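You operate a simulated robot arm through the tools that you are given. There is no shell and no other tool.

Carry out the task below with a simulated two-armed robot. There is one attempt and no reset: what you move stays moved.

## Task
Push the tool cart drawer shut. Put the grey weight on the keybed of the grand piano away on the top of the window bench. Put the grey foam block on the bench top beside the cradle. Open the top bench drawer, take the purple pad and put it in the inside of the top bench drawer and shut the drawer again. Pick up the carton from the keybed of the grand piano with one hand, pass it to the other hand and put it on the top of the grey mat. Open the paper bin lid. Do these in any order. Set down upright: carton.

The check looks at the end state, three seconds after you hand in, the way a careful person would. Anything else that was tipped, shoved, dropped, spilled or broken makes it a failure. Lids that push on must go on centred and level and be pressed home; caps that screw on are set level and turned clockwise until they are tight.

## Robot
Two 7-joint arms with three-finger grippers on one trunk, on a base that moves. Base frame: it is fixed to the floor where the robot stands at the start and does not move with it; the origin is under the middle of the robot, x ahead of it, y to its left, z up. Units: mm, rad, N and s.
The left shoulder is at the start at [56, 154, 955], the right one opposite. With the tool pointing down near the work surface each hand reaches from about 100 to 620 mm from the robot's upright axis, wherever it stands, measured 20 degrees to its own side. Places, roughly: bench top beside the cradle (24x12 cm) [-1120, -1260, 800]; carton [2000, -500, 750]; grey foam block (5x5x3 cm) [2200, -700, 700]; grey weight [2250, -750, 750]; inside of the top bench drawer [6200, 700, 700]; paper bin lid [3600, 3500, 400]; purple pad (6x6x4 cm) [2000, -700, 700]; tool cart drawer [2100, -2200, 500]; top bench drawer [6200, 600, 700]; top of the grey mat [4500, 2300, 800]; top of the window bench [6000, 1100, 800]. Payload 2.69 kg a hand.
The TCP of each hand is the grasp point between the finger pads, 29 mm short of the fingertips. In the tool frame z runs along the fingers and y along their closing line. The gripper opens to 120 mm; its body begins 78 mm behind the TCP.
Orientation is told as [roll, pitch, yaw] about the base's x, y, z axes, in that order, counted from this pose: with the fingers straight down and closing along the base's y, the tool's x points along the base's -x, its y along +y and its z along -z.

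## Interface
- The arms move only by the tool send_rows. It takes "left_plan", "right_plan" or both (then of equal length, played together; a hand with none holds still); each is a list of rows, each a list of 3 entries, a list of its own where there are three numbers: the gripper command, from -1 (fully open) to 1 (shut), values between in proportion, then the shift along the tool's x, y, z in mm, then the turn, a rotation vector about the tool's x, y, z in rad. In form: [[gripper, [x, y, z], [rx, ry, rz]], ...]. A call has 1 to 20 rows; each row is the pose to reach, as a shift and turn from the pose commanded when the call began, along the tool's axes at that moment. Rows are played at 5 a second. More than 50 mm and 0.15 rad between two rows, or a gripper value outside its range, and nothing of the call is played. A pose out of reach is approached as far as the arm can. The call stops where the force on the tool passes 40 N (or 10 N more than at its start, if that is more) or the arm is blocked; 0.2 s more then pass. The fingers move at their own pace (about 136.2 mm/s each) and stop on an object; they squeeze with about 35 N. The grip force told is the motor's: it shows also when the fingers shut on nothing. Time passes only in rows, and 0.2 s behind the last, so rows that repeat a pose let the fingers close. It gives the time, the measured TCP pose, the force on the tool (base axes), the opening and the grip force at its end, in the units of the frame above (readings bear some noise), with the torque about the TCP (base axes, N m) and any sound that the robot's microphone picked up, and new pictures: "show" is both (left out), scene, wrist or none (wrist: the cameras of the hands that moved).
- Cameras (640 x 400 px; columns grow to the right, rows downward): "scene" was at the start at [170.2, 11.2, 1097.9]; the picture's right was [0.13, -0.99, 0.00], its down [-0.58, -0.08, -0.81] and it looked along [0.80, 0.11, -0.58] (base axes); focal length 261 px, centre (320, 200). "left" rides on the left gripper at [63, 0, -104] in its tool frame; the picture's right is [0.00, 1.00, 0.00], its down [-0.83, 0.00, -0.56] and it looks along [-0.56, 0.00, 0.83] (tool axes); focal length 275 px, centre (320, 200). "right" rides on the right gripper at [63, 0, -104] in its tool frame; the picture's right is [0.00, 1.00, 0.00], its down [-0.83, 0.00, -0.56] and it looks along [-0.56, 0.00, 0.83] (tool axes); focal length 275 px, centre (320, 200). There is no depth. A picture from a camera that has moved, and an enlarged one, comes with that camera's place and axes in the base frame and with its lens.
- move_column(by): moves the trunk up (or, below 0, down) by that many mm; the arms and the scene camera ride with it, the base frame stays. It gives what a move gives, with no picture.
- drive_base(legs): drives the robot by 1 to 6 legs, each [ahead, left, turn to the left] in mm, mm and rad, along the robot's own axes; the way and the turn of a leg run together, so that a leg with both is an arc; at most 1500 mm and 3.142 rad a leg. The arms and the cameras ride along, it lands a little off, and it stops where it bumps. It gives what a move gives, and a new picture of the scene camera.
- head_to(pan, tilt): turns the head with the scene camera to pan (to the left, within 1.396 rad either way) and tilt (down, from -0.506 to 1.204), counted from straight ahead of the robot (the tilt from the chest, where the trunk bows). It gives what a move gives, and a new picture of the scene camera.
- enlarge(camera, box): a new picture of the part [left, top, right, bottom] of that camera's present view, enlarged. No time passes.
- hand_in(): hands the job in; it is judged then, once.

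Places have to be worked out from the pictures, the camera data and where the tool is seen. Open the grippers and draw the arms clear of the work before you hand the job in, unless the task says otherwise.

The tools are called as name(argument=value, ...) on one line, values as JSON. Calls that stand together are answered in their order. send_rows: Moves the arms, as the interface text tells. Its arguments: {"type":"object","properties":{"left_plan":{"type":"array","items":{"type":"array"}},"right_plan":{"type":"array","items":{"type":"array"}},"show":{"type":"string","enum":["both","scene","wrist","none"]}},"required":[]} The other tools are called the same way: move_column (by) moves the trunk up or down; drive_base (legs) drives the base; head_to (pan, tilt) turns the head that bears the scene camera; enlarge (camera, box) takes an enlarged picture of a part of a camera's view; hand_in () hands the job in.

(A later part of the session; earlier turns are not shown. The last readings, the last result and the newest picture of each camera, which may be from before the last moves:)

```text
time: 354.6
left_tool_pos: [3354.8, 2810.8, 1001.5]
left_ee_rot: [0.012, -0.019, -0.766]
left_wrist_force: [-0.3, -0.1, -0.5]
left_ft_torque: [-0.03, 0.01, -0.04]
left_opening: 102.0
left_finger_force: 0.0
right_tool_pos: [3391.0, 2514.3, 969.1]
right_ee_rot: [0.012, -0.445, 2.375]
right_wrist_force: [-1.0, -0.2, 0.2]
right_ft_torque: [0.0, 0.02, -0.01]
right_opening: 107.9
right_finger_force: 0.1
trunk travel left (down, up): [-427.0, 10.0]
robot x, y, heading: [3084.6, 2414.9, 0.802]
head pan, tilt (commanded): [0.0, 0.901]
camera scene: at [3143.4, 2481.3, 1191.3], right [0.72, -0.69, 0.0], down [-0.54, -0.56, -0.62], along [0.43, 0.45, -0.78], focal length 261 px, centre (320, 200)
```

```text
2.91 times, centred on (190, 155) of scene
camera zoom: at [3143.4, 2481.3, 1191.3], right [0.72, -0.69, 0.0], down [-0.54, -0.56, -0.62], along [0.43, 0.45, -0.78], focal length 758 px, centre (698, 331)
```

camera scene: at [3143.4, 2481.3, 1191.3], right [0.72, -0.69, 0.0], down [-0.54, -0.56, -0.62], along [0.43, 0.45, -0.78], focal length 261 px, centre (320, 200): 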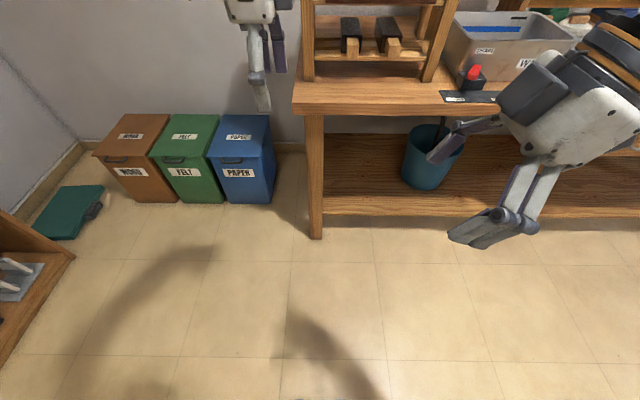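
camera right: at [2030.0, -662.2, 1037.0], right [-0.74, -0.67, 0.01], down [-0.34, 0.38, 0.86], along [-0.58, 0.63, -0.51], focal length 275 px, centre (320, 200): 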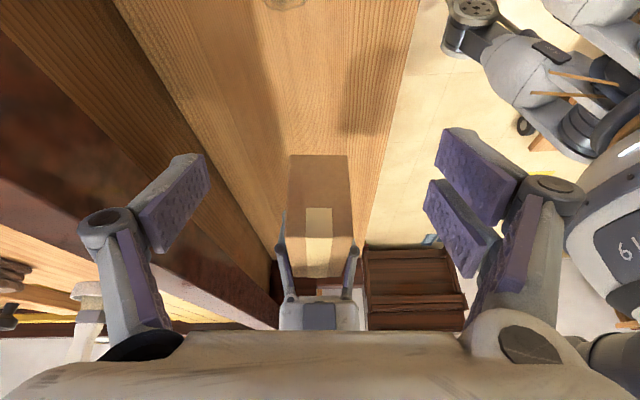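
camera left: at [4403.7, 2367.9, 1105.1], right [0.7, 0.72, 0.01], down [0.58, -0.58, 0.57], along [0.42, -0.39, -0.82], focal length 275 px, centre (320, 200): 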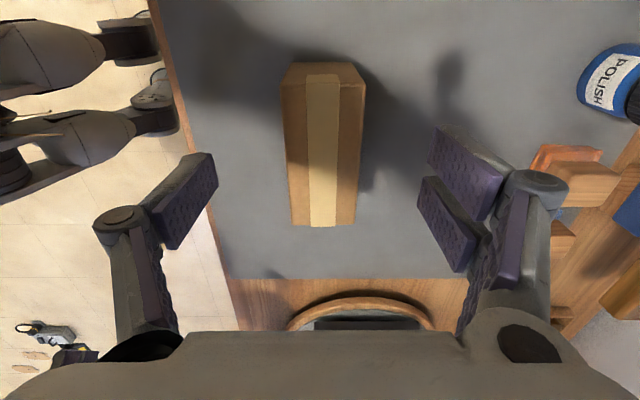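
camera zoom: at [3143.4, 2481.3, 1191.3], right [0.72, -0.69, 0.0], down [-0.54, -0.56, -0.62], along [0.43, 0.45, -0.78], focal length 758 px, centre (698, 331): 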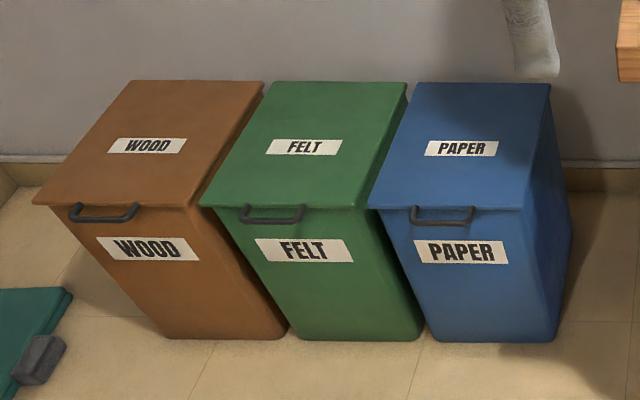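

The paper bin's lid is about 234×334 mm at z≈400, hinged at the back, with a bar handle at its front edge near (3452,3370). I untilt the right hand, retract the left hand aside, and drive in front of the bin.

send_rows(right_plan=[[-0.6, [0, 0, 0], [0, 0.11, 0]], [-0.4, [0, 0, 0], [0, 0.22, 0]], [-0.3, [0, 0, 0], [0, 0.33, 0]], [-0.3, [0, 0, 0], [0, 0.445, 0]], [-0.3, [0, 0, 0], [0, 0.445, 0]], [-0.3, [0, 0, 0], [0, 0.445, 0]]], left_plan=[[-0.7, [28, -38, 0], [0, 0, 0]], [-0.7, [56, -76, 0], [0, 0, 0]], [-0.7, [84, -114, 0], [0, 0, 0]], [-0.7, [112, -152, 0], [0, 0, 0]], [-0.7, [140, -190, 0], [0, 0, 0]], [-0.7, [160, -220, 0], [0, 0, 0]]], show="none")

drive_base(legs=[[0, 500, 0.02], [330, 0, 0]])

head_to(pan=-0.2, tilt=0.9)

```text
time: 356.0
left_tool_pos: [3089.4, 2762.5, 996.1]
left_ee_rot: [0.017, -0.02, -0.767]
left_wrist_force: [-0.7, 0.2, 0.4]
left_ft_torque: [-0.01, -0.01, 0.02]
left_opening: 101.9
left_finger_force: 0.0
right_tool_pos: [3390.0, 2513.7, 971.4]
right_ee_rot: [0.013, 0.002, 2.381]
right_wrist_force: [0.7, -0.1, -0.2]
right_ft_torque: [0.0, 0.0, 0.0]
right_opening: 78.1
right_finger_force: 0.0
trunk travel left (down, up): [-427.0, 10.0]
robot x, y, heading: [3079.6, 2414.0, 0.803]
head pan, tilt (commanded): [0.0, 0.901]
```

```text
time: 362.2
left_tool_pos: [2937.8, 3347.6, 995.1]
left_ee_rot: [0.012, -0.02, -0.744]
left_wrist_force: [-0.1, 0.4, -0.5]
left_ft_torque: [-0.02, 0.02, 0.01]
left_opening: 102.0
left_finger_force: 0.0
right_tool_pos: [3244.0, 3108.7, 970.4]
right_ee_rot: [0.012, -0.002, 2.405]
right_wrist_force: [0.3, 0.3, -0.7]
right_ft_torque: [-0.01, 0.04, -0.02]
right_opening: 77.9
right_finger_force: 0.1
trunk travel left (down, up): [-427.0, 10.0]
robot x, y, heading: [2938.7, 3000.0, 0.825]
head pan, tilt (commanded): [0.0, 0.901]
camera scene: at [2997.3, 3069.8, 1191.2], right [0.74, -0.68, 0.0], down [-0.53, -0.58, -0.62], along [0.42, 0.46, -0.78], focal length 261 px, centre (320, 200)
```

scene: 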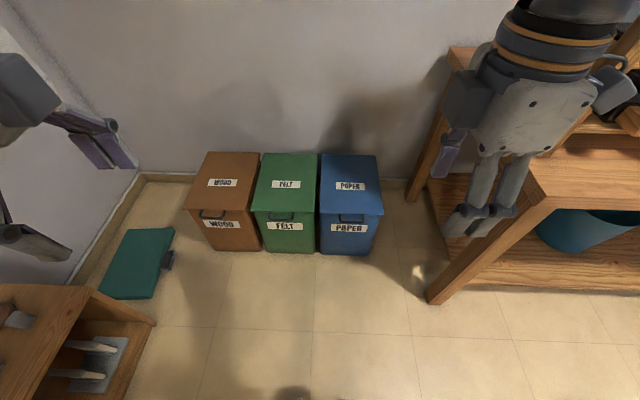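

```text
time: 362.9
left_tool_pos: [2935.7, 3348.7, 996.5]
left_ee_rot: [0.013, -0.018, -0.744]
left_wrist_force: [-0.3, -0.2, 0.2]
left_ft_torque: [-0.02, 0.0, -0.03]
left_opening: 102.0
left_finger_force: 0.1
right_tool_pos: [3244.3, 3108.5, 971.1]
right_ee_rot: [0.013, 0.0, 2.405]
right_wrist_force: [-0.1, -0.2, 0.8]
right_ft_torque: [-0.01, 0.03, 0.01]
right_opening: 77.9
right_finger_force: 0.0
trunk travel left (down, up): [-427.0, 10.0]
robot x, y, heading: [2934.9, 3002.7, 0.823]
head pan, tilt (commanded): [-0.201, 0.901]
camera scene: at [3006.9, 3058.1, 1191.3], right [0.59, -0.81, 0.0], down [-0.63, -0.46, -0.62], along [0.5, 0.36, -0.78], focal length 261 px, centre (320, 200)
```

scene: 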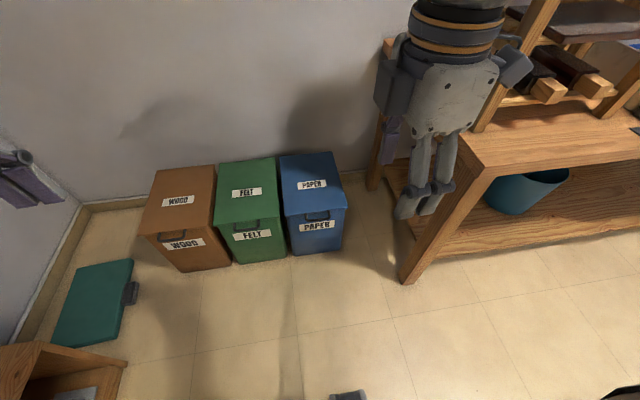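

I enlarge for a precise position of the lid and handle.

enlarge(camera="scene", box=[200, 130, 380, 270])

```text
2.86 times, centred on (290, 200) of scene
camera zoom: at [3006.9, 3058.1, 1191.3], right [0.59, -0.81, 0.0], down [-0.63, -0.46, -0.62], along [0.5, 0.36, -0.78], focal length 744 px, centre (406, 200)
```

zoom: 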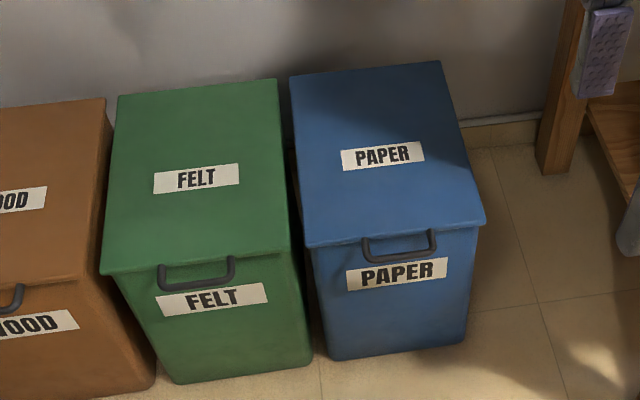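

I lower the trunk by 200 mm here in free space and see how the hands come out.

move_column(by=-200)

send_rows(right_plan=[[-0.3, [0, 0, 0], [0, 0, 0]]], left_plan=[[-0.7, [0, 0, 0], [0, 0, 0]]], show="both")

```text
time: 365.1
left_tool_pos: [2935.9, 3348.2, 796.5]
left_ee_rot: [0.015, -0.018, -0.744]
left_wrist_force: [0.2, 0.1, -0.1]
left_ft_torque: [0.01, 0.02, 0.02]
left_opening: 101.9
left_finger_force: 0.1
right_tool_pos: [3244.2, 3108.7, 769.7]
right_ee_rot: [0.013, 0.0, 2.404]
right_wrist_force: [0.5, -0.3, -0.3]
right_ft_torque: [0.02, 0.0, 0.01]
right_opening: 78.0
right_finger_force: 0.1
trunk travel left (down, up): [-227.0, 210.0]
robot x, y, heading: [2940.8, 3009.5, 0.824]
head pan, tilt (commanded): [-0.201, 0.901]
```

```text
time: 365.5
left_tool_pos: [2936.7, 3347.8, 795.8]
left_ee_rot: [0.012, -0.019, -0.744]
left_wrist_force: [0.4, -0.2, -1.1]
left_ft_torque: [0.04, 0.0, 0.01]
left_opening: 102.2
left_finger_force: 0.0
right_tool_pos: [3243.3, 3107.8, 770.9]
right_ee_rot: [0.013, -0.001, 2.404]
right_wrist_force: [-0.2, 0.9, 0.4]
right_ft_torque: [0.01, 0.0, 0.04]
right_opening: 78.1
right_finger_force: 0.1
trunk travel left (down, up): [-227.0, 210.0]
robot x, y, heading: [2938.7, 3004.3, 0.826]
head pan, tilt (commanded): [-0.201, 0.901]
camera scene: at [3071.3, 3128.1, 974.6], right [0.59, -0.81, 0.0], down [-0.63, -0.46, -0.62], along [0.5, 0.36, -0.78], focal length 261 px, centre (320, 200)
camera right: at [3292.8, 3067.4, 875.2], right [-0.67, -0.74, 0.01], down [-0.61, 0.56, 0.56], along [-0.42, 0.36, -0.83], focal length 275 px, centre (320, 200)
camera left: at [2888.2, 3391.2, 899.2], right [0.68, 0.73, 0.01], down [0.6, -0.56, 0.57], along [0.43, -0.38, -0.82], focal length 275 px, centre (320, 200)
```

scene: 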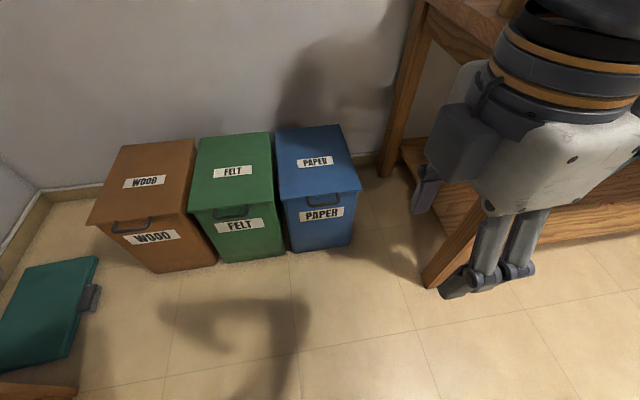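
right: 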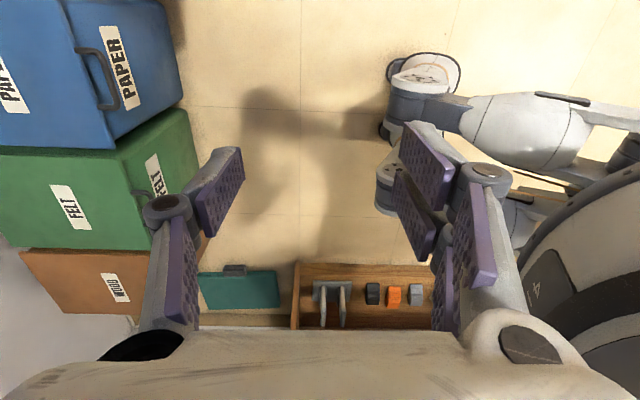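
left: 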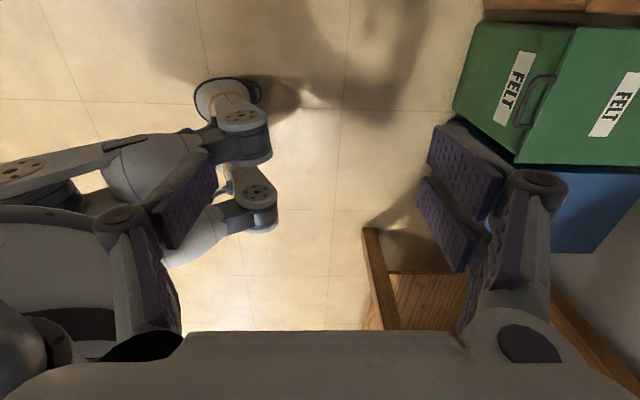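

The right wrist camera sees the PAPER handle now; I enlarge it.

enlarge(camera="right", box=[0, 0, 240, 160])

enlarge(camera="scene", box=[230, 110, 390, 260])

```text
2.50 times, centred on (120, 80) of right
camera zoom: at [3292.8, 3067.4, 875.2], right [-0.67, -0.74, 0.01], down [-0.61, 0.56, 0.56], along [-0.42, 0.36, -0.83], focal length 688 px, centre (820, 500)
```

zoom: 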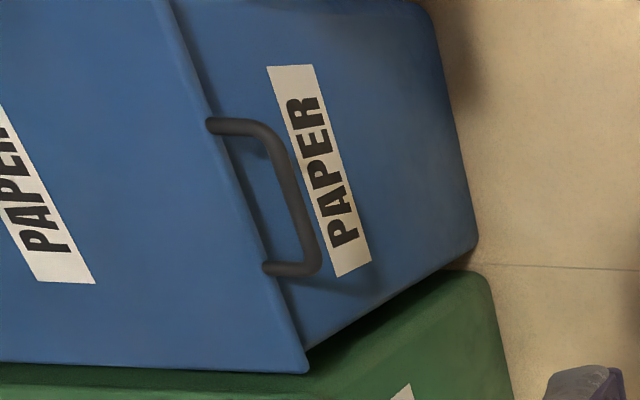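

```text
2.67 times, centred on (310, 185) of scene
camera zoom: at [3071.3, 3128.1, 974.6], right [0.59, -0.81, 0.0], down [-0.63, -0.46, -0.62], along [0.5, 0.36, -0.78], focal length 695 px, centre (347, 240)
```

zoom: 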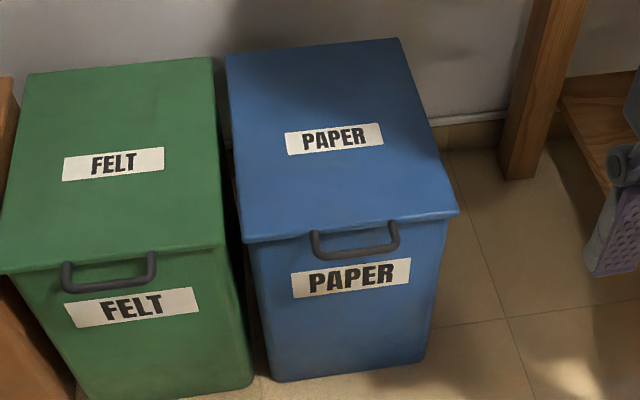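

Lid front edge is at z≈370 and the handle bar's centre about (3466,3399,355). The bench is close on the right, so I check my right elbow's position with the head.

head_to(pan=-1.1, tilt=0.6)

```text
time: 366.7
left_tool_pos: [2936.9, 3348.6, 796.3]
left_ee_rot: [0.012, -0.02, -0.744]
left_wrist_force: [0.4, -0.7, -0.4]
left_ft_torque: [0.0, 0.0, -0.03]
left_opening: 102.0
left_finger_force: 0.1
right_tool_pos: [3243.9, 3108.6, 771.8]
right_ee_rot: [0.013, -0.001, 2.407]
right_wrist_force: [0.4, 0.1, -0.4]
right_ft_torque: [-0.02, 0.0, 0.0]
right_opening: 78.1
right_finger_force: 0.0
trunk travel left (down, up): [-227.0, 210.0]
robot x, y, heading: [2936.1, 2998.8, 0.827]
head pan, tilt (commanded): [-1.1, 0.6]
camera scene: at [3095.3, 3060.1, 999.4], right [-0.27, -0.96, 0.0], down [-0.54, 0.15, -0.82], along [0.79, -0.22, -0.57], focal length 261 px, centre (320, 200)
```

scene: 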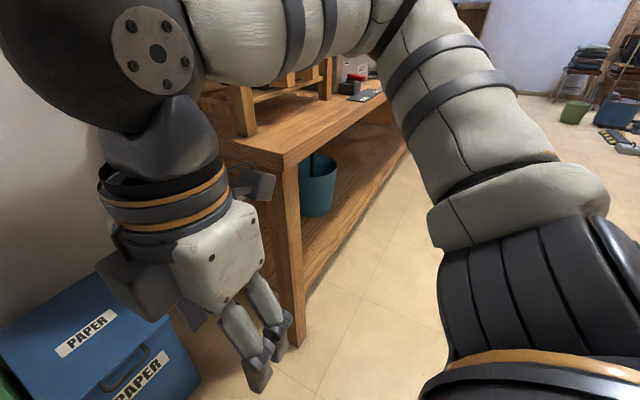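

My right elbow would come close to the bench's tower shelf, so I first shift left 160 mm, then drive forward to the bin.

drive_base(legs=[[0, 160, -0.01], [390, 0, 0]])

head_to(pan=-0.5, tilt=1.0)

enlarge(camera="right", box=[0, 0, 640, 400])

```text
time: 370.6
left_tool_pos: [3091.3, 3733.3, 795.7]
left_ee_rot: [0.012, -0.02, -0.764]
left_wrist_force: [0.0, 0.2, 0.3]
left_ft_torque: [0.01, 0.0, 0.02]
left_opening: 102.1
left_finger_force: 0.0
right_tool_pos: [3393.4, 3486.9, 771.3]
right_ee_rot: [0.013, -0.001, 2.383]
right_wrist_force: [0.1, -0.3, -0.1]
right_ft_torque: [0.01, -0.02, -0.01]
right_opening: 78.1
right_finger_force: 0.1
trunk travel left (down, up): [-227.0, 210.0]
robot x, y, heading: [3083.4, 3385.0, 0.81]
head pan, tilt (commanded): [-1.1, 0.6]
camera scene: at [3242.4, 3441.4, 999.4], right [-0.29, -0.96, 0.0], down [-0.54, 0.16, -0.82], along [0.79, -0.24, -0.57], focal length 261 px, centre (320, 200)
```

scene: 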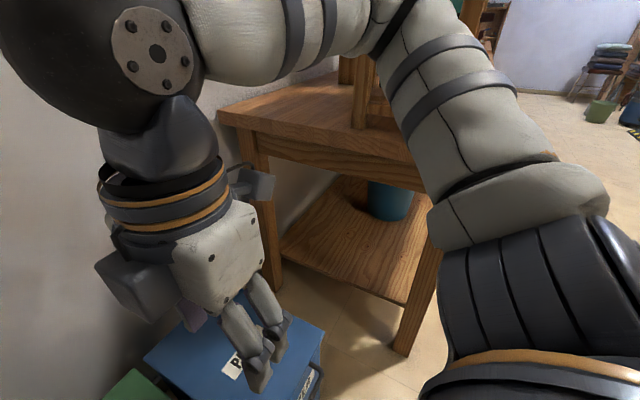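

```text
time: 371.6
left_tool_pos: [3090.2, 3732.5, 794.8]
left_ee_rot: [0.012, -0.018, -0.765]
left_wrist_force: [0.0, 0.1, -0.3]
left_ft_torque: [0.0, 0.0, 0.03]
left_opening: 102.1
left_finger_force: 0.0
right_tool_pos: [3392.6, 3485.3, 771.3]
right_ee_rot: [0.012, 0.0, 2.385]
right_wrist_force: [0.3, 0.2, 0.2]
right_ft_torque: [0.0, -0.06, -0.04]
right_opening: 78.0
right_finger_force: 0.1
trunk travel left (down, up): [-227.0, 210.0]
robot x, y, heading: [3082.3, 3387.2, 0.809]
head pan, tilt (commanded): [-0.499, 1.0]
camera scene: at [3224.1, 3487.8, 967.4], right [0.3, -0.95, 0.0], down [-0.8, -0.25, -0.54], along [0.52, 0.16, -0.84], focal length 261 px, centre (320, 200)
```

scene: 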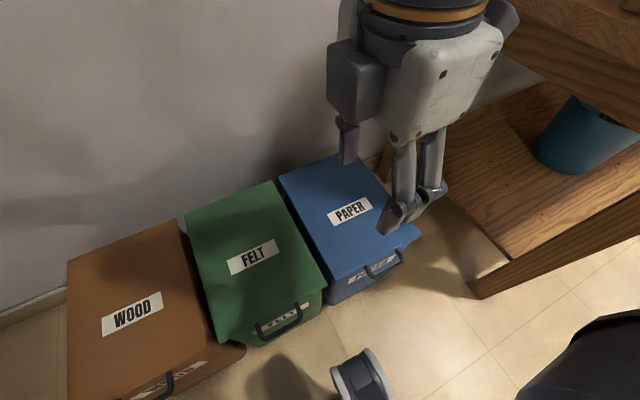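

```text
1.00 times, centred on (320, 200) of right (not enlarged: the box is as wide or as high as the picture)
camera zoom: at [3439.8, 3444.5, 875.2], right [-0.68, -0.73, 0.01], down [-0.6, 0.57, 0.56], along [-0.41, 0.37, -0.83], focal length 275 px, centre (320, 200)
```

zoom: 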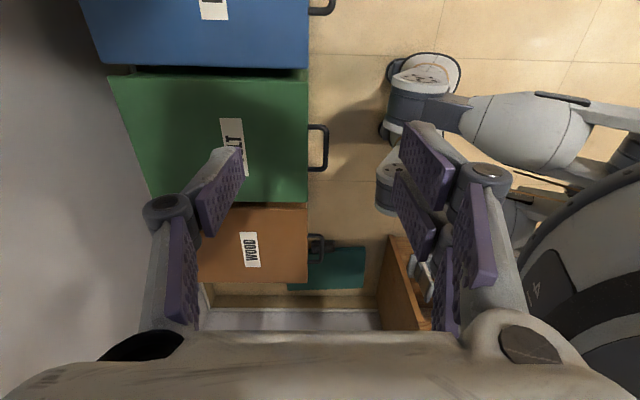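

I move the right hand 110 mm to the right above the PAPER handle and look down on it.

send_rows(right_plan=[[-0.3, [40, 0, 0], [0, 0, 0]], [-0.3, [80, 0, 0], [0, 0, 0]], [-0.3, [112, 0, 0], [0, 0, 0]], [-0.3, [112, 0, 40], [0, 0, 0]], [-0.3, [112, 0, 80], [0, 0, 0]], [-0.3, [112, 0, 120], [0, 0, 0]]], show="both")

enlarge(camera="right", box=[160, 0, 480, 200])

```text
time: 373.0
left_tool_pos: [3090.6, 3731.8, 795.8]
left_ee_rot: [0.012, -0.018, -0.767]
left_wrist_force: [-0.1, 0.3, 0.2]
left_ft_torque: [-0.03, 0.03, 0.0]
left_opening: 102.3
left_finger_force: 0.1
right_tool_pos: [3480.3, 3410.4, 649.6]
right_ee_rot: [0.014, 0.001, 2.384]
right_wrist_force: [0.3, 1.1, 0.0]
right_ft_torque: [0.02, 0.0, 0.03]
right_opening: 77.9
right_finger_force: 0.0
right hand out of reach, approached as far as the arm can: row 6
trunk travel left (down, up): [-227.0, 210.0]
robot x, y, heading: [3083.7, 3389.2, 0.807]
head pan, tilt (commanded): [-0.499, 1.0]
camera scene: at [3224.1, 3487.8, 967.4], right [0.3, -0.95, 0.0], down [-0.8, -0.25, -0.54], along [0.51, 0.16, -0.84], focal length 261 px, centre (320, 200)
camera right: at [3528.3, 3368.5, 754.6], right [-0.68, -0.73, 0.01], down [-0.6, 0.57, 0.56], along [-0.41, 0.37, -0.83], focal length 275 px, centre (320, 200)
```

scene: 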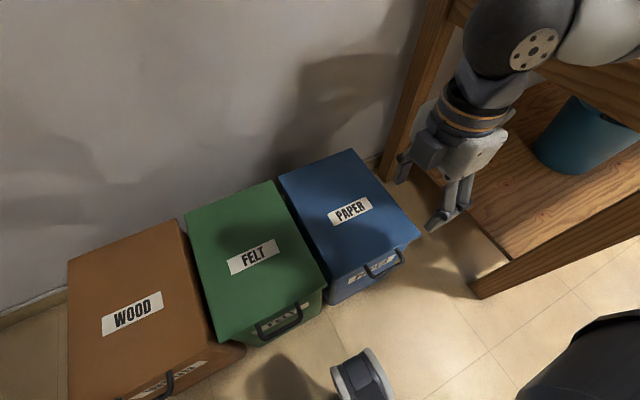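
right: 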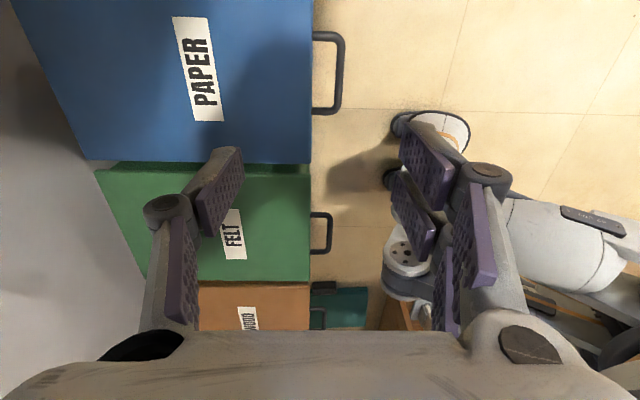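

```text
2.00 times, centred on (320, 100) of right
camera zoom: at [3528.3, 3368.5, 754.6], right [-0.68, -0.73, 0.01], down [-0.6, 0.57, 0.56], along [-0.41, 0.37, -0.83], focal length 551 px, centre (320, 400)
```

zoom: 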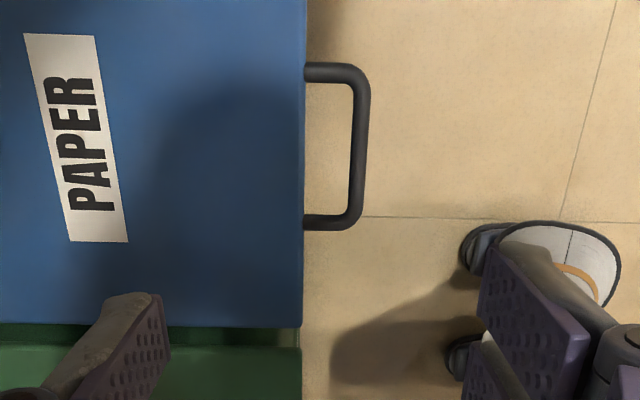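

Now I see the handle clearly: bar centre about (3461,3389,357), with about 31 mm clear gap between bar and lid edge. I set the opening to about 28 mm, shift back 29 mm over the bar and lower partway.

send_rows(right_plan=[[0.2, [0, 15, 0], [0, 0, 0]], [0.53, [0, 29, 0], [0, 0, 0]], [0.53, [0, 29, 40], [0, 0, 0]], [0.53, [0, 29, 80], [0, 0, 0]], [0.53, [0, 29, 120], [0, 0, 0]], [0.53, [0, 29, 160], [0, 0, 0]]], show="both")

```text
time: 374.4
left_tool_pos: [3089.6, 3733.9, 795.8]
left_ee_rot: [0.011, -0.019, -0.764]
left_wrist_force: [0.5, 0.5, -1.2]
left_ft_torque: [-0.02, 0.02, 0.0]
left_opening: 102.0
left_finger_force: 0.0
right_tool_pos: [3458.0, 3393.5, 490.8]
right_ee_rot: [0.013, 0.0, 2.384]
right_wrist_force: [0.5, -0.6, 0.8]
right_ft_torque: [0.01, 0.05, -0.02]
right_opening: 28.2
right_finger_force: 0.1
right hand out of reach, approached as far as the arm can: row 1, 2, 3, 4
trunk travel left (down, up): [-227.0, 210.0]
robot x, y, heading: [3083.9, 3385.8, 0.805]
head pan, tilt (commanded): [-0.499, 1.0]
camera scene: at [3224.2, 3487.8, 967.3], right [0.3, -0.95, 0.0], down [-0.8, -0.25, -0.54], along [0.51, 0.16, -0.84], focal length 261 px, centre (320, 200)
camera right: at [3504.6, 3352.0, 594.9], right [-0.68, -0.73, 0.01], down [-0.6, 0.57, 0.56], along [-0.41, 0.37, -0.83], focal length 275 px, centre (320, 200)
```

scene: 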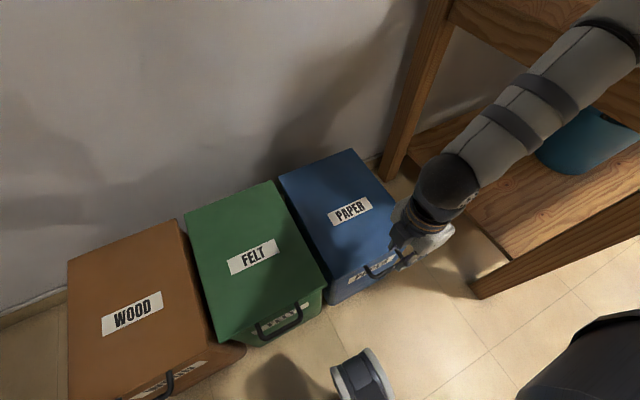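
right: 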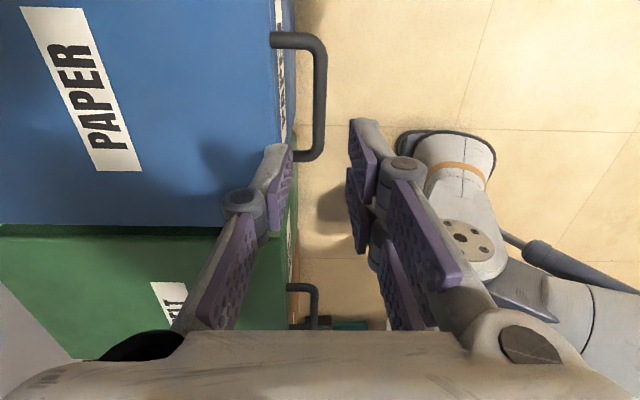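

The bar is on the hand's midline. Before gripping, I drive the base 70 mm closer so that the whole swing stays in reach, then bring the hand back over the bar.

drive_base(legs=[[70, 0, 0]])

send_rows(right_plan=[[0.53, [0, 35, 0], [0, 0, 0]], [0.53, [0, 71, 0], [0, 0, 0]], [0.53, [0, 71, 30], [0, 0, 0]], [0.53, [0, 71, 45], [0, 0, 0]], [0.53, [0, 71, 45], [0, 0, 0]]], show="both")

```text
time: 375.6
left_tool_pos: [3138.4, 3782.3, 795.1]
left_ee_rot: [0.012, -0.02, -0.766]
left_wrist_force: [0.3, 0.3, 0.8]
left_ft_torque: [-0.04, 0.03, -0.02]
left_opening: 102.0
left_finger_force: 0.1
right_tool_pos: [3504.7, 3442.3, 489.9]
right_ee_rot: [0.014, 0.0, 2.382]
right_wrist_force: [1.0, -0.5, 0.2]
right_ft_torque: [-0.01, -0.03, 0.01]
right_opening: 28.5
right_finger_force: 0.1
trunk travel left (down, up): [-227.0, 210.0]
robot x, y, heading: [3133.9, 3439.3, 0.803]
head pan, tilt (commanded): [-0.499, 1.0]
stopped in leg 1: the robot was blocked; the commanded pose is now the measured one
camera scene: at [3271.9, 3537.1, 967.4], right [0.3, -0.95, 0.0], down [-0.8, -0.25, -0.54], along [0.52, 0.16, -0.84], focal length 261 px, centre (320, 200)
```

scene: 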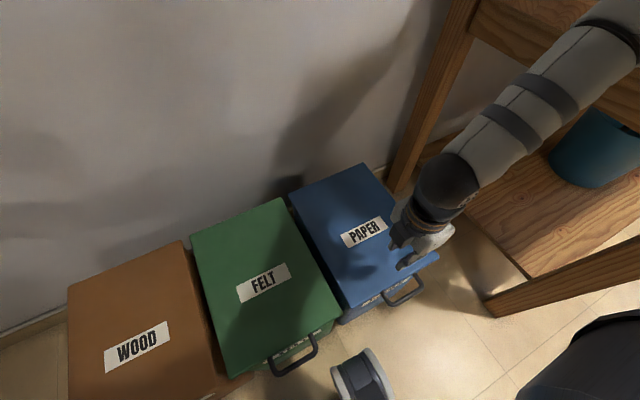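

```text
time: 376.8
left_tool_pos: [3138.5, 3782.1, 796.0]
left_ee_rot: [0.012, -0.018, -0.765]
left_wrist_force: [0.2, 0.1, 0.1]
left_ft_torque: [0.0, 0.01, 0.01]
left_opening: 101.9
left_finger_force: 0.0
right_tool_pos: [3456.1, 3390.1, 447.2]
right_ee_rot: [0.011, 0.001, 2.383]
right_wrist_force: [0.6, 0.8, 0.4]
right_ft_torque: [0.01, -0.02, 0.02]
right_opening: 28.1
right_finger_force: 0.1
right hand out of reach, approached as far as the arm can: row 1, 2, 3
trunk travel left (down, up): [-227.0, 210.0]
robot x, y, heading: [3131.2, 3436.2, 0.804]
head pan, tilt (commanded): [-0.499, 1.0]
camera scene: at [3271.8, 3537.0, 967.4], right [0.3, -0.95, 0.0], down [-0.8, -0.25, -0.54], along [0.52, 0.16, -0.84], focal length 261 px, centre (320, 200)
camera right: at [3504.0, 3347.9, 551.1], right [-0.69, -0.73, 0.01], down [-0.6, 0.57, 0.56], along [-0.41, 0.37, -0.83], focal length 275 px, centre (320, 200)
```

scene: 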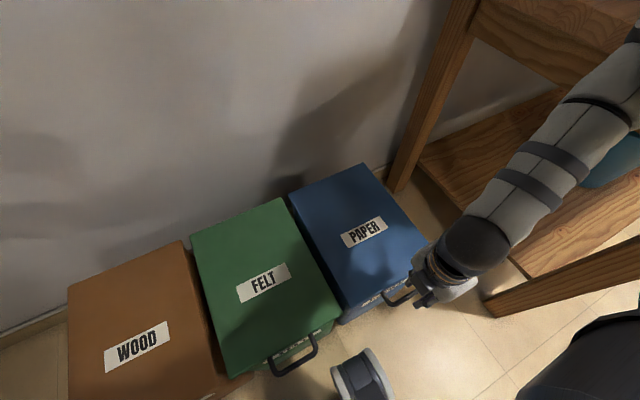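
right: 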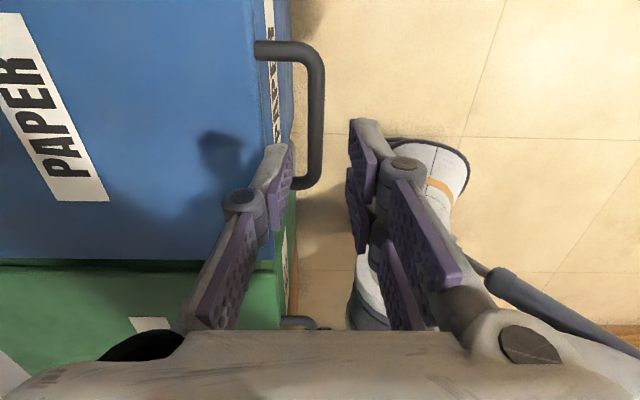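

The base reports it was blocked at the end of that leg; I check whether a bin was touched by enlarging the view.

enlarge(camera="scene", box=[60, 160, 460, 400])

enlarge(camera="left", box=[0, 0, 640, 400])

```text
1.60 times, centred on (260, 280) of scene
camera zoom: at [3271.8, 3537.0, 967.4], right [0.3, -0.95, 0.0], down [-0.8, -0.25, -0.54], along [0.52, 0.16, -0.84], focal length 417 px, centre (416, 72)
```

zoom: 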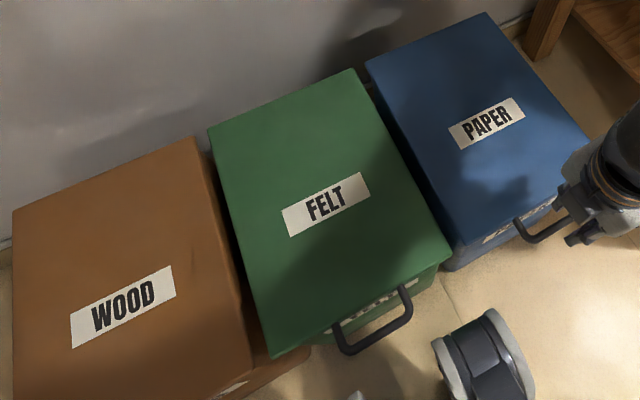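

```text
1.00 times, centred on (320, 200) of left (not enlarged: the box is as wide or as high as the picture)
camera zoom: at [3090.8, 3826.4, 899.1], right [0.7, 0.72, 0.01], down [0.58, -0.58, 0.57], along [0.42, -0.39, -0.82], focal length 275 px, centre (320, 200)
```

zoom: 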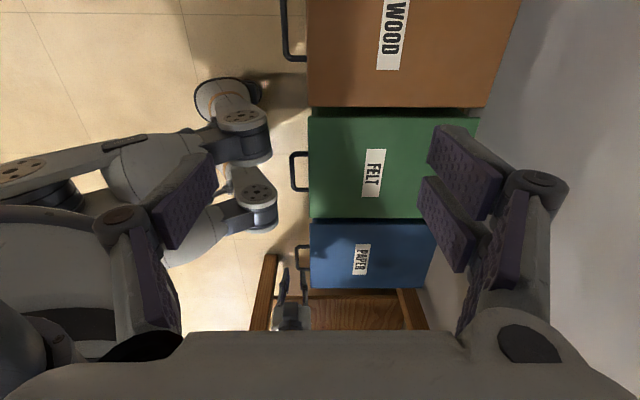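

The bins are still in line, so nothing moved. I enlarge the right wrist view to measure the gap between bar and lid.

enlarge(camera="right", box=[220, 20, 420, 220])

```text
2.00 times, centred on (320, 120) of right
camera zoom: at [3504.0, 3347.9, 551.1], right [-0.69, -0.73, 0.01], down [-0.6, 0.57, 0.56], along [-0.41, 0.37, -0.83], focal length 551 px, centre (320, 360)
```

zoom: 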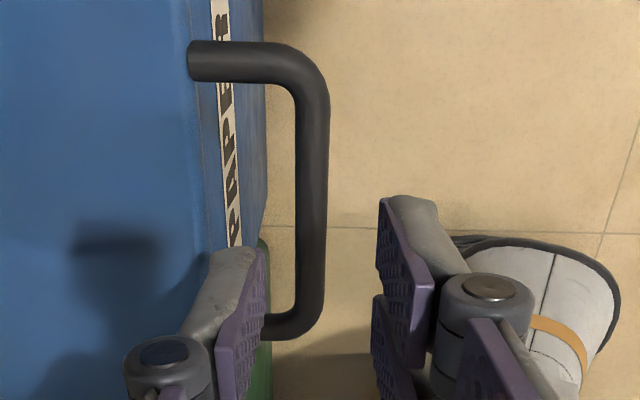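

The gap is about 31 mm after all, so the finger fits easily. I centre on the bar and lower to grip height.

send_rows(right_plan=[[0.53, [0, -2, 20], [0, 0, 0]], [0.53, [0, -2, 40], [0, 0, 0]], [0.53, [0, -2, 57], [0, 0, 0]], [0.53, [0, -2, 67], [0, 0, 0]]], show="wrist")

```text
time: 377.8
left_tool_pos: [3136.7, 3782.3, 795.0]
left_ee_rot: [0.012, -0.019, -0.765]
left_wrist_force: [0.0, -0.3, 0.4]
left_ft_torque: [0.0, -0.02, 0.02]
left_opening: 102.1
left_finger_force: 0.1
right_tool_pos: [3457.0, 3393.6, 380.9]
right_ee_rot: [0.011, 0.0, 2.381]
right_wrist_force: [-0.1, 0.1, -0.4]
right_ft_torque: [0.02, 0.04, 0.0]
right_opening: 28.3
right_finger_force: 0.0
trunk travel left (down, up): [-227.0, 210.0]
robot x, y, heading: [3130.2, 3438.9, 0.8]
head pan, tilt (commanded): [-0.499, 1.0]
camera right: at [3504.3, 3351.3, 484.5], right [-0.69, -0.73, 0.01], down [-0.6, 0.57, 0.56], along [-0.41, 0.37, -0.83], focal length 275 px, centre (320, 200)
```

right: 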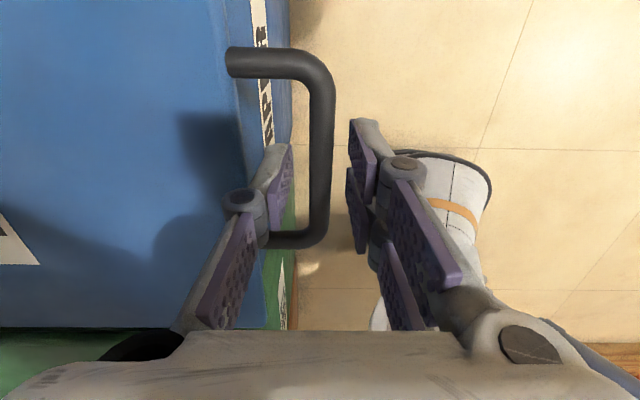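

The bar sits higher between the fingers than thought (z≈378), so I raise 16 mm so that it lies nearer the fingertips, then close.

send_rows(right_plan=[[0.53, [0, 0, -16], [0, 0, 0]], [0.7, [0, 0, -16], [0, 0, 0]], [1, [0, 0, -16], [0, 0, 0]], [1, [0, 0, -16], [0, 0, 0]], [1, [0, 0, -16], [0, 0, 0]]], show="wrist")

```text
time: 378.7
left_tool_pos: [3137.9, 3784.1, 796.1]
left_ee_rot: [0.014, -0.02, -0.766]
left_wrist_force: [-0.2, 0.2, 0.4]
left_ft_torque: [0.02, 0.01, -0.01]
left_opening: 102.0
left_finger_force: 0.2
right_tool_pos: [3458.3, 3395.4, 396.6]
right_ee_rot: [0.006, 0.0, 2.381]
right_wrist_force: [5.6, -1.4, 32.2]
right_ft_torque: [-0.13, -0.18, -0.19]
right_opening: 6.1
right_finger_force: 28.6
trunk travel left (down, up): [-227.0, 210.0]
robot x, y, heading: [3128.8, 3435.6, 0.807]
head pan, tilt (commanded): [-0.499, 1.0]
stopped in row 4 (right hand): the force on the tool passed its limit at 58 N (the readings are from after the stop); the commanded pose is now the measured one
camera right: at [3504.0, 3352.4, 501.9], right [-0.69, -0.73, 0.01], down [-0.6, 0.57, 0.56], along [-0.41, 0.38, -0.83], focal length 275 px, centre (320, 200)
```

right: 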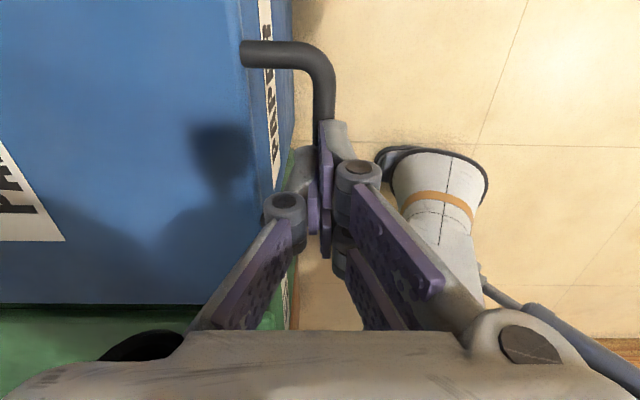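

The fingers closed just above the bar (z≈360), pressing on it. I open again, lower 17 mm and close.

send_rows(right_plan=[[0.8, [0, 0, -8], [0, 0, 0]], [0.53, [0, 0, -10], [0, 0, 0]], [0.5, [0, 0, -10], [0, 0, 0]], [0.5, [0, 0, 0], [0, 0, 0]], [0.5, [0, 0, 10], [0, 0, 0]], [0.5, [0, 0, 15], [0, 0, 0]], [0.7, [0, 0, 15], [0, 0, 0]], [1, [0, 0, 15], [0, 0, 0]], [1, [0, 0, 15], [0, 0, 0]], [1, [0, 0, 15], [0, 0, 0]]], show="wrist")

```text
time: 380.9
left_tool_pos: [3139.0, 3782.6, 795.9]
left_ee_rot: [0.014, -0.02, -0.766]
left_wrist_force: [0.3, -0.8, -0.1]
left_ft_torque: [0.01, 0.01, 0.02]
left_opening: 101.9
left_finger_force: 0.0
right_tool_pos: [3457.5, 3393.2, 379.8]
right_ee_rot: [0.01, -0.001, 2.381]
right_wrist_force: [-1.3, -0.2, -2.2]
right_ft_torque: [-0.01, 0.05, -0.27]
right_opening: 10.4
right_finger_force: 37.0
trunk travel left (down, up): [-227.0, 210.0]
robot x, y, heading: [3126.8, 3439.3, 0.804]
head pan, tilt (commanded): [-0.499, 1.0]
camera right: at [3504.6, 3351.4, 485.3], right [-0.69, -0.73, 0.01], down [-0.6, 0.57, 0.56], along [-0.41, 0.38, -0.83], focal length 275 px, centre (320, 200)
```

right: 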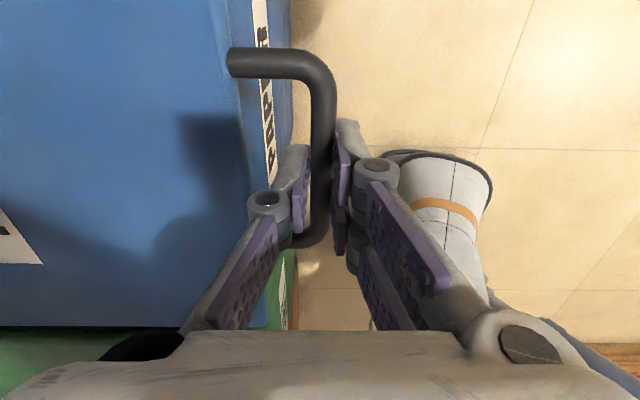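

The bar is gripped (10.4 mm). I lift the lid along its arc in steps, first to about 20°.

send_rows(right_plan=[[1, [0, 0, -18], [0, 0, 0]], [1, [0, -1, -36], [0, 0, 0]], [1, [0, -3, -54], [0, 0, 0]], [1, [0, -5, -70], [0, 0, 0]], [1, [0, -9, -88], [0, 0, 0]], [1, [0, -13, -104], [0, 0, 0]], [1, [0, -18, -121], [0, 0, 0]], [1, [0, -24, -137], [0, 0, 0]]], show="both")

```text
time: 382.2
left_tool_pos: [3138.7, 3782.9, 795.2]
left_ee_rot: [0.012, -0.021, -0.768]
left_wrist_force: [0.7, 0.6, 0.2]
left_ft_torque: [0.0, -0.01, 0.0]
left_opening: 101.9
left_finger_force: 0.0
right_tool_pos: [3463.2, 3399.3, 466.5]
right_ee_rot: [0.032, -0.004, 2.378]
right_wrist_force: [-5.5, -2.6, -1.0]
right_ft_torque: [-0.39, -0.19, -0.03]
right_opening: 10.3
right_finger_force: 37.6
right hand out of reach, approached as far as the arm can: row 5, 6
trunk travel left (down, up): [-227.0, 210.0]
robot x, y, heading: [3131.1, 3434.7, 0.799]
head pan, tilt (commanded): [-0.499, 1.0]
stopped in row 6 (right hand): the force on the tool passed its limit at 46 N (the readings are from after the stop); the commanded pose is now the measured one
camera scene: at [3271.5, 3537.0, 967.3], right [0.3, -0.95, 0.0], down [-0.8, -0.25, -0.54], along [0.52, 0.16, -0.84], focal length 261 px, centre (320, 200)
camera right: at [3513.0, 3359.4, 571.8], right [-0.69, -0.72, 0.03], down [-0.59, 0.58, 0.56], along [-0.42, 0.37, -0.83], focal length 275 px, centre (320, 200)
```

scene: 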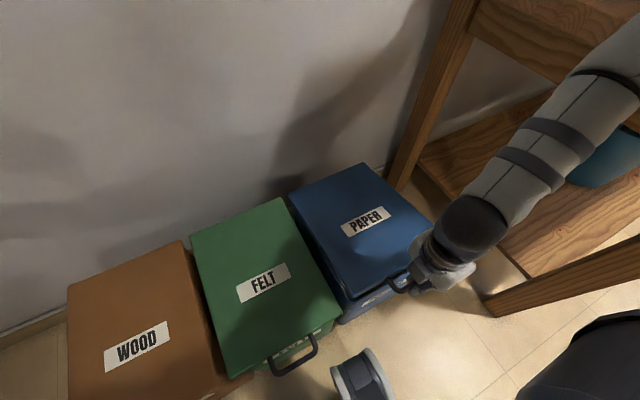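
right: 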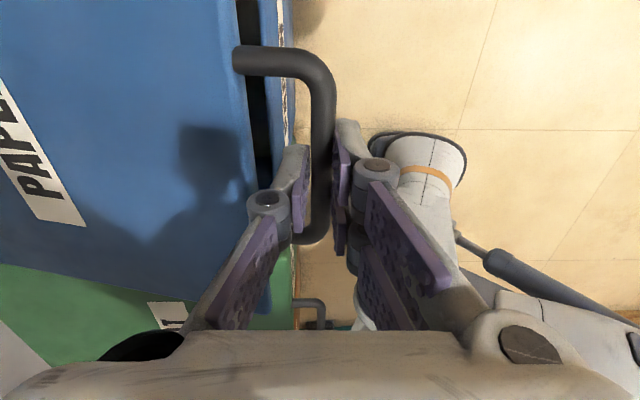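

The lid is open about 14°; the arm can't rise higher this near to the body, so I raise the trunk instead, alternating with small forward steps of the arm.

move_column(by=25)

send_rows(right_plan=[[1, [0, -4, 0], [0, 0, 0]], [1, [0, -7, 0], [0, 0, 0]]], show="wrist")

```text
time: 382.9
left_tool_pos: [3140.9, 3783.1, 821.5]
left_ee_rot: [0.011, -0.019, -0.766]
left_wrist_force: [0.6, 0.8, 0.4]
left_ft_torque: [-0.03, -0.01, -0.01]
left_opening: 101.9
left_finger_force: 0.0
right_tool_pos: [3467.7, 3403.9, 492.4]
right_ee_rot: [0.022, -0.005, 2.38]
right_wrist_force: [13.8, 21.3, -8.5]
right_ft_torque: [0.69, 0.02, -0.3]
right_opening: 10.5
right_finger_force: 37.3
trunk travel left (down, up): [-252.0, 185.0]
robot x, y, heading: [3130.4, 3433.8, 0.807]
head pan, tilt (commanded): [-0.499, 1.0]
```

```text
time: 383.5
left_tool_pos: [3137.7, 3782.1, 821.3]
left_ee_rot: [0.011, -0.02, -0.767]
left_wrist_force: [-0.3, 0.1, -0.6]
left_ft_torque: [-0.01, 0.01, 0.06]
left_opening: 102.0
left_finger_force: 0.0
right_tool_pos: [3468.6, 3404.5, 491.8]
right_ee_rot: [0.037, -0.003, 2.375]
right_wrist_force: [1.0, 5.8, -4.3]
right_ft_torque: [-0.19, -0.26, 0.03]
right_opening: 10.2
right_finger_force: 37.1
trunk travel left (down, up): [-252.0, 185.0]
robot x, y, heading: [3132.1, 3438.1, 0.801]
head pan, tilt (commanded): [-0.499, 1.0]
camera right: at [3517.4, 3363.9, 595.9], right [-0.69, -0.72, 0.04], down [-0.59, 0.59, 0.56], along [-0.43, 0.36, -0.83], focal length 275 px, centre (320, 200)
```

right: 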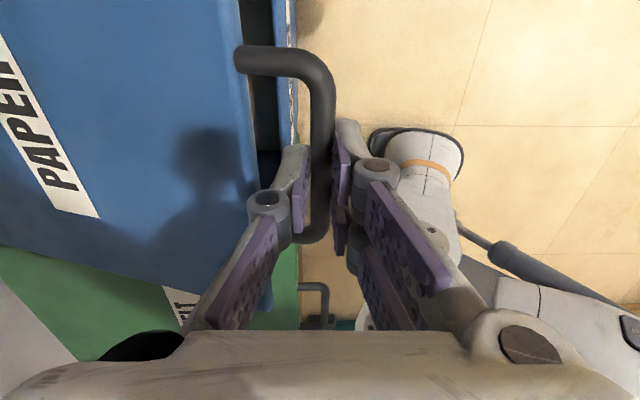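

That works with small forces, and the arc matches my estimate. I continue raising the trunk and stepping forward.

send_rows(right_plan=[[1, [0, -5, 0], [0, 0, 0]]], show="none")

move_column(by=30)

send_rows(right_plan=[[1, [0, -6, 0], [0, 0, 0]], [1, [0, -12, 0], [0, 0, 0]]], show="none")

move_column(by=30)

send_rows(right_plan=[[1, [0, -8, 0], [0, 0, 0]], [1, [0, -16, 0], [0, 0, 0]]], show="both")

```text
time: 383.9
left_tool_pos: [3137.8, 3780.3, 821.2]
left_ee_rot: [0.014, -0.02, -0.767]
left_wrist_force: [0.2, 0.5, -0.8]
left_ft_torque: [0.01, 0.01, 0.0]
left_opening: 101.9
left_finger_force: 0.0
right_tool_pos: [3469.1, 3405.1, 493.1]
right_ee_rot: [0.045, -0.005, 2.375]
right_wrist_force: [-16.0, -15.2, 4.4]
right_ft_torque: [-0.73, -0.12, 0.18]
right_opening: 10.0
right_finger_force: 37.9
trunk travel left (down, up): [-252.0, 185.0]
robot x, y, heading: [3130.3, 3437.5, 0.798]
head pan, tilt (commanded): [-0.499, 1.0]
```

```text
time: 384.7
left_tool_pos: [3139.8, 3782.5, 850.7]
left_ee_rot: [0.011, -0.019, -0.766]
left_wrist_force: [0.5, -0.2, -0.1]
left_ft_torque: [-0.03, -0.02, 0.0]
left_opening: 102.1
left_finger_force: 0.1
right_tool_pos: [3475.0, 3411.5, 522.1]
right_ee_rot: [0.025, -0.004, 2.377]
right_wrist_force: [0.4, 1.2, -1.0]
right_ft_torque: [0.08, -0.12, -0.21]
right_opening: 10.4
right_finger_force: 37.5
trunk travel left (down, up): [-282.0, 155.0]
robot x, y, heading: [3132.2, 3441.4, 0.807]
head pan, tilt (commanded): [-0.499, 1.0]
```

```text
time: 385.4
left_tool_pos: [3139.2, 3782.3, 850.2]
left_ee_rot: [0.012, -0.02, -0.768]
left_wrist_force: [0.5, 0.3, -1.1]
left_ft_torque: [0.0, 0.04, 0.04]
left_opening: 101.8
left_finger_force: 0.1
right_tool_pos: [3476.1, 3411.7, 520.7]
right_ee_rot: [0.051, -0.005, 2.373]
right_wrist_force: [-5.8, -4.3, 1.8]
right_ft_torque: [-0.43, -0.13, 0.27]
right_opening: 10.2
right_finger_force: 37.2
trunk travel left (down, up): [-282.0, 155.0]
robot x, y, heading: [3131.4, 3437.6, 0.8]
head pan, tilt (commanded): [-0.499, 1.0]
stopped in row 2 (right hand): the force on the tool passed its limit at 42 N (the readings are from after the stop); the commanded pose is now the measured one
```

```text
time: 386.0
left_tool_pos: [3137.6, 3782.3, 884.0]
left_ee_rot: [0.022, -0.021, -0.769]
left_wrist_force: [1.3, -0.8, 0.9]
left_ft_torque: [0.01, -0.01, 0.01]
left_opening: 102.2
left_finger_force: 0.0
right_tool_pos: [3484.5, 3422.1, 553.6]
right_ee_rot: [0.017, -0.004, 2.379]
right_wrist_force: [4.6, 4.5, -4.7]
right_ft_torque: [0.34, 0.02, -0.29]
right_opening: 10.2
right_finger_force: 37.7
trunk travel left (down, up): [-312.0, 125.0]
robot x, y, heading: [3130.4, 3437.6, 0.8]
head pan, tilt (commanded): [-0.499, 1.0]
stopped: the force on the tool passed its limit at 46 N (the readings are from after the stop); the commanded pose is now the measured one
```

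```text
time: 386.6
left_tool_pos: [3137.6, 3780.2, 882.4]
left_ee_rot: [0.02, -0.021, -0.77]
left_wrist_force: [1.1, 0.2, 0.6]
left_ft_torque: [-0.01, 0.0, -0.06]
left_opening: 101.9
left_finger_force: 0.0
right_tool_pos: [3484.9, 3421.3, 550.7]
right_ee_rot: [0.047, -0.002, 2.373]
right_wrist_force: [-4.5, -5.8, 1.5]
right_ft_torque: [-0.12, 0.15, 0.14]
right_opening: 10.0
right_finger_force: 37.2
trunk travel left (down, up): [-312.0, 125.0]
robot x, y, heading: [3128.7, 3432.7, 0.799]
head pan, tilt (commanded): [-0.499, 1.0]
stopped in row 2 (right hand): the force on the tool passed its limit at 48 N (the readings are from after the stop); the commanded pose is now the measured one
camera scene: at [3257.2, 3521.2, 1051.9], right [0.3, -0.95, 0.0], down [-0.8, -0.25, -0.54], along [0.52, 0.16, -0.84], focal length 261 px, centre (320, 200)
camera right: at [3534.4, 3381.4, 656.3], right [-0.69, -0.72, 0.05], down [-0.58, 0.59, 0.56], along [-0.43, 0.36, -0.83], focal length 275 px, centre (320, 200)
```

scene: 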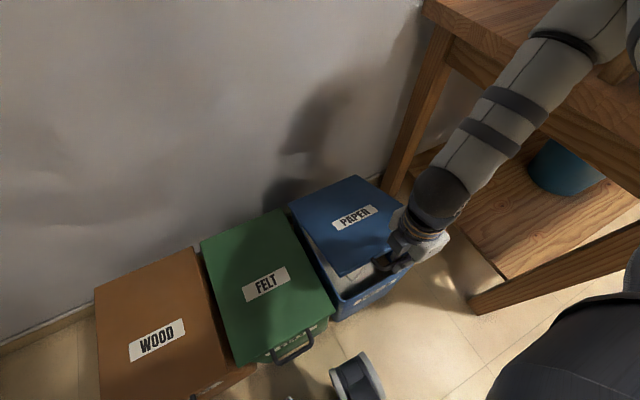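
right: 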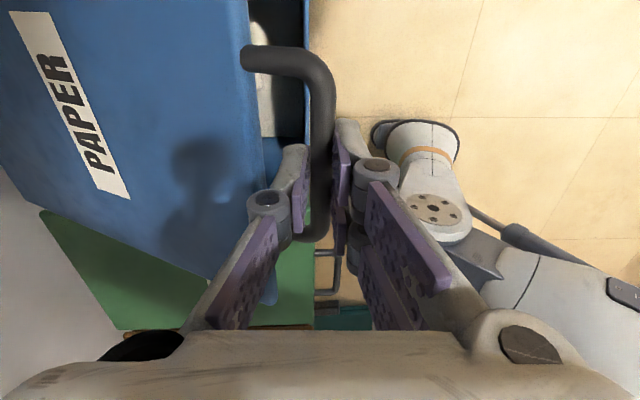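

The lid is about 30° open. I try moving the arm itself diagonally up-forward now that it is further out.

send_rows(right_plan=[[1, [0, -5, -10], [0, 0, 0]], [1, [0, -11, -20], [0, 0, 0]], [1, [0, -17, -30], [0, 0, 0]]], show="none")

```text
time: 387.4
left_tool_pos: [3136.4, 3779.6, 882.8]
left_ee_rot: [0.021, -0.021, -0.77]
left_wrist_force: [0.4, 0.1, 0.1]
left_ft_torque: [0.0, 0.03, 0.01]
left_opening: 102.0
left_finger_force: 0.1
right_tool_pos: [3496.3, 3433.5, 581.2]
right_ee_rot: [0.042, 0.0, 2.373]
right_wrist_force: [-9.3, -17.3, 10.4]
right_ft_torque: [-0.43, -0.01, 0.17]
right_opening: 10.3
right_finger_force: 38.2
trunk travel left (down, up): [-312.0, 125.0]
robot x, y, heading: [3127.5, 3438.5, 0.803]
head pan, tilt (commanded): [-0.499, 1.0]
```

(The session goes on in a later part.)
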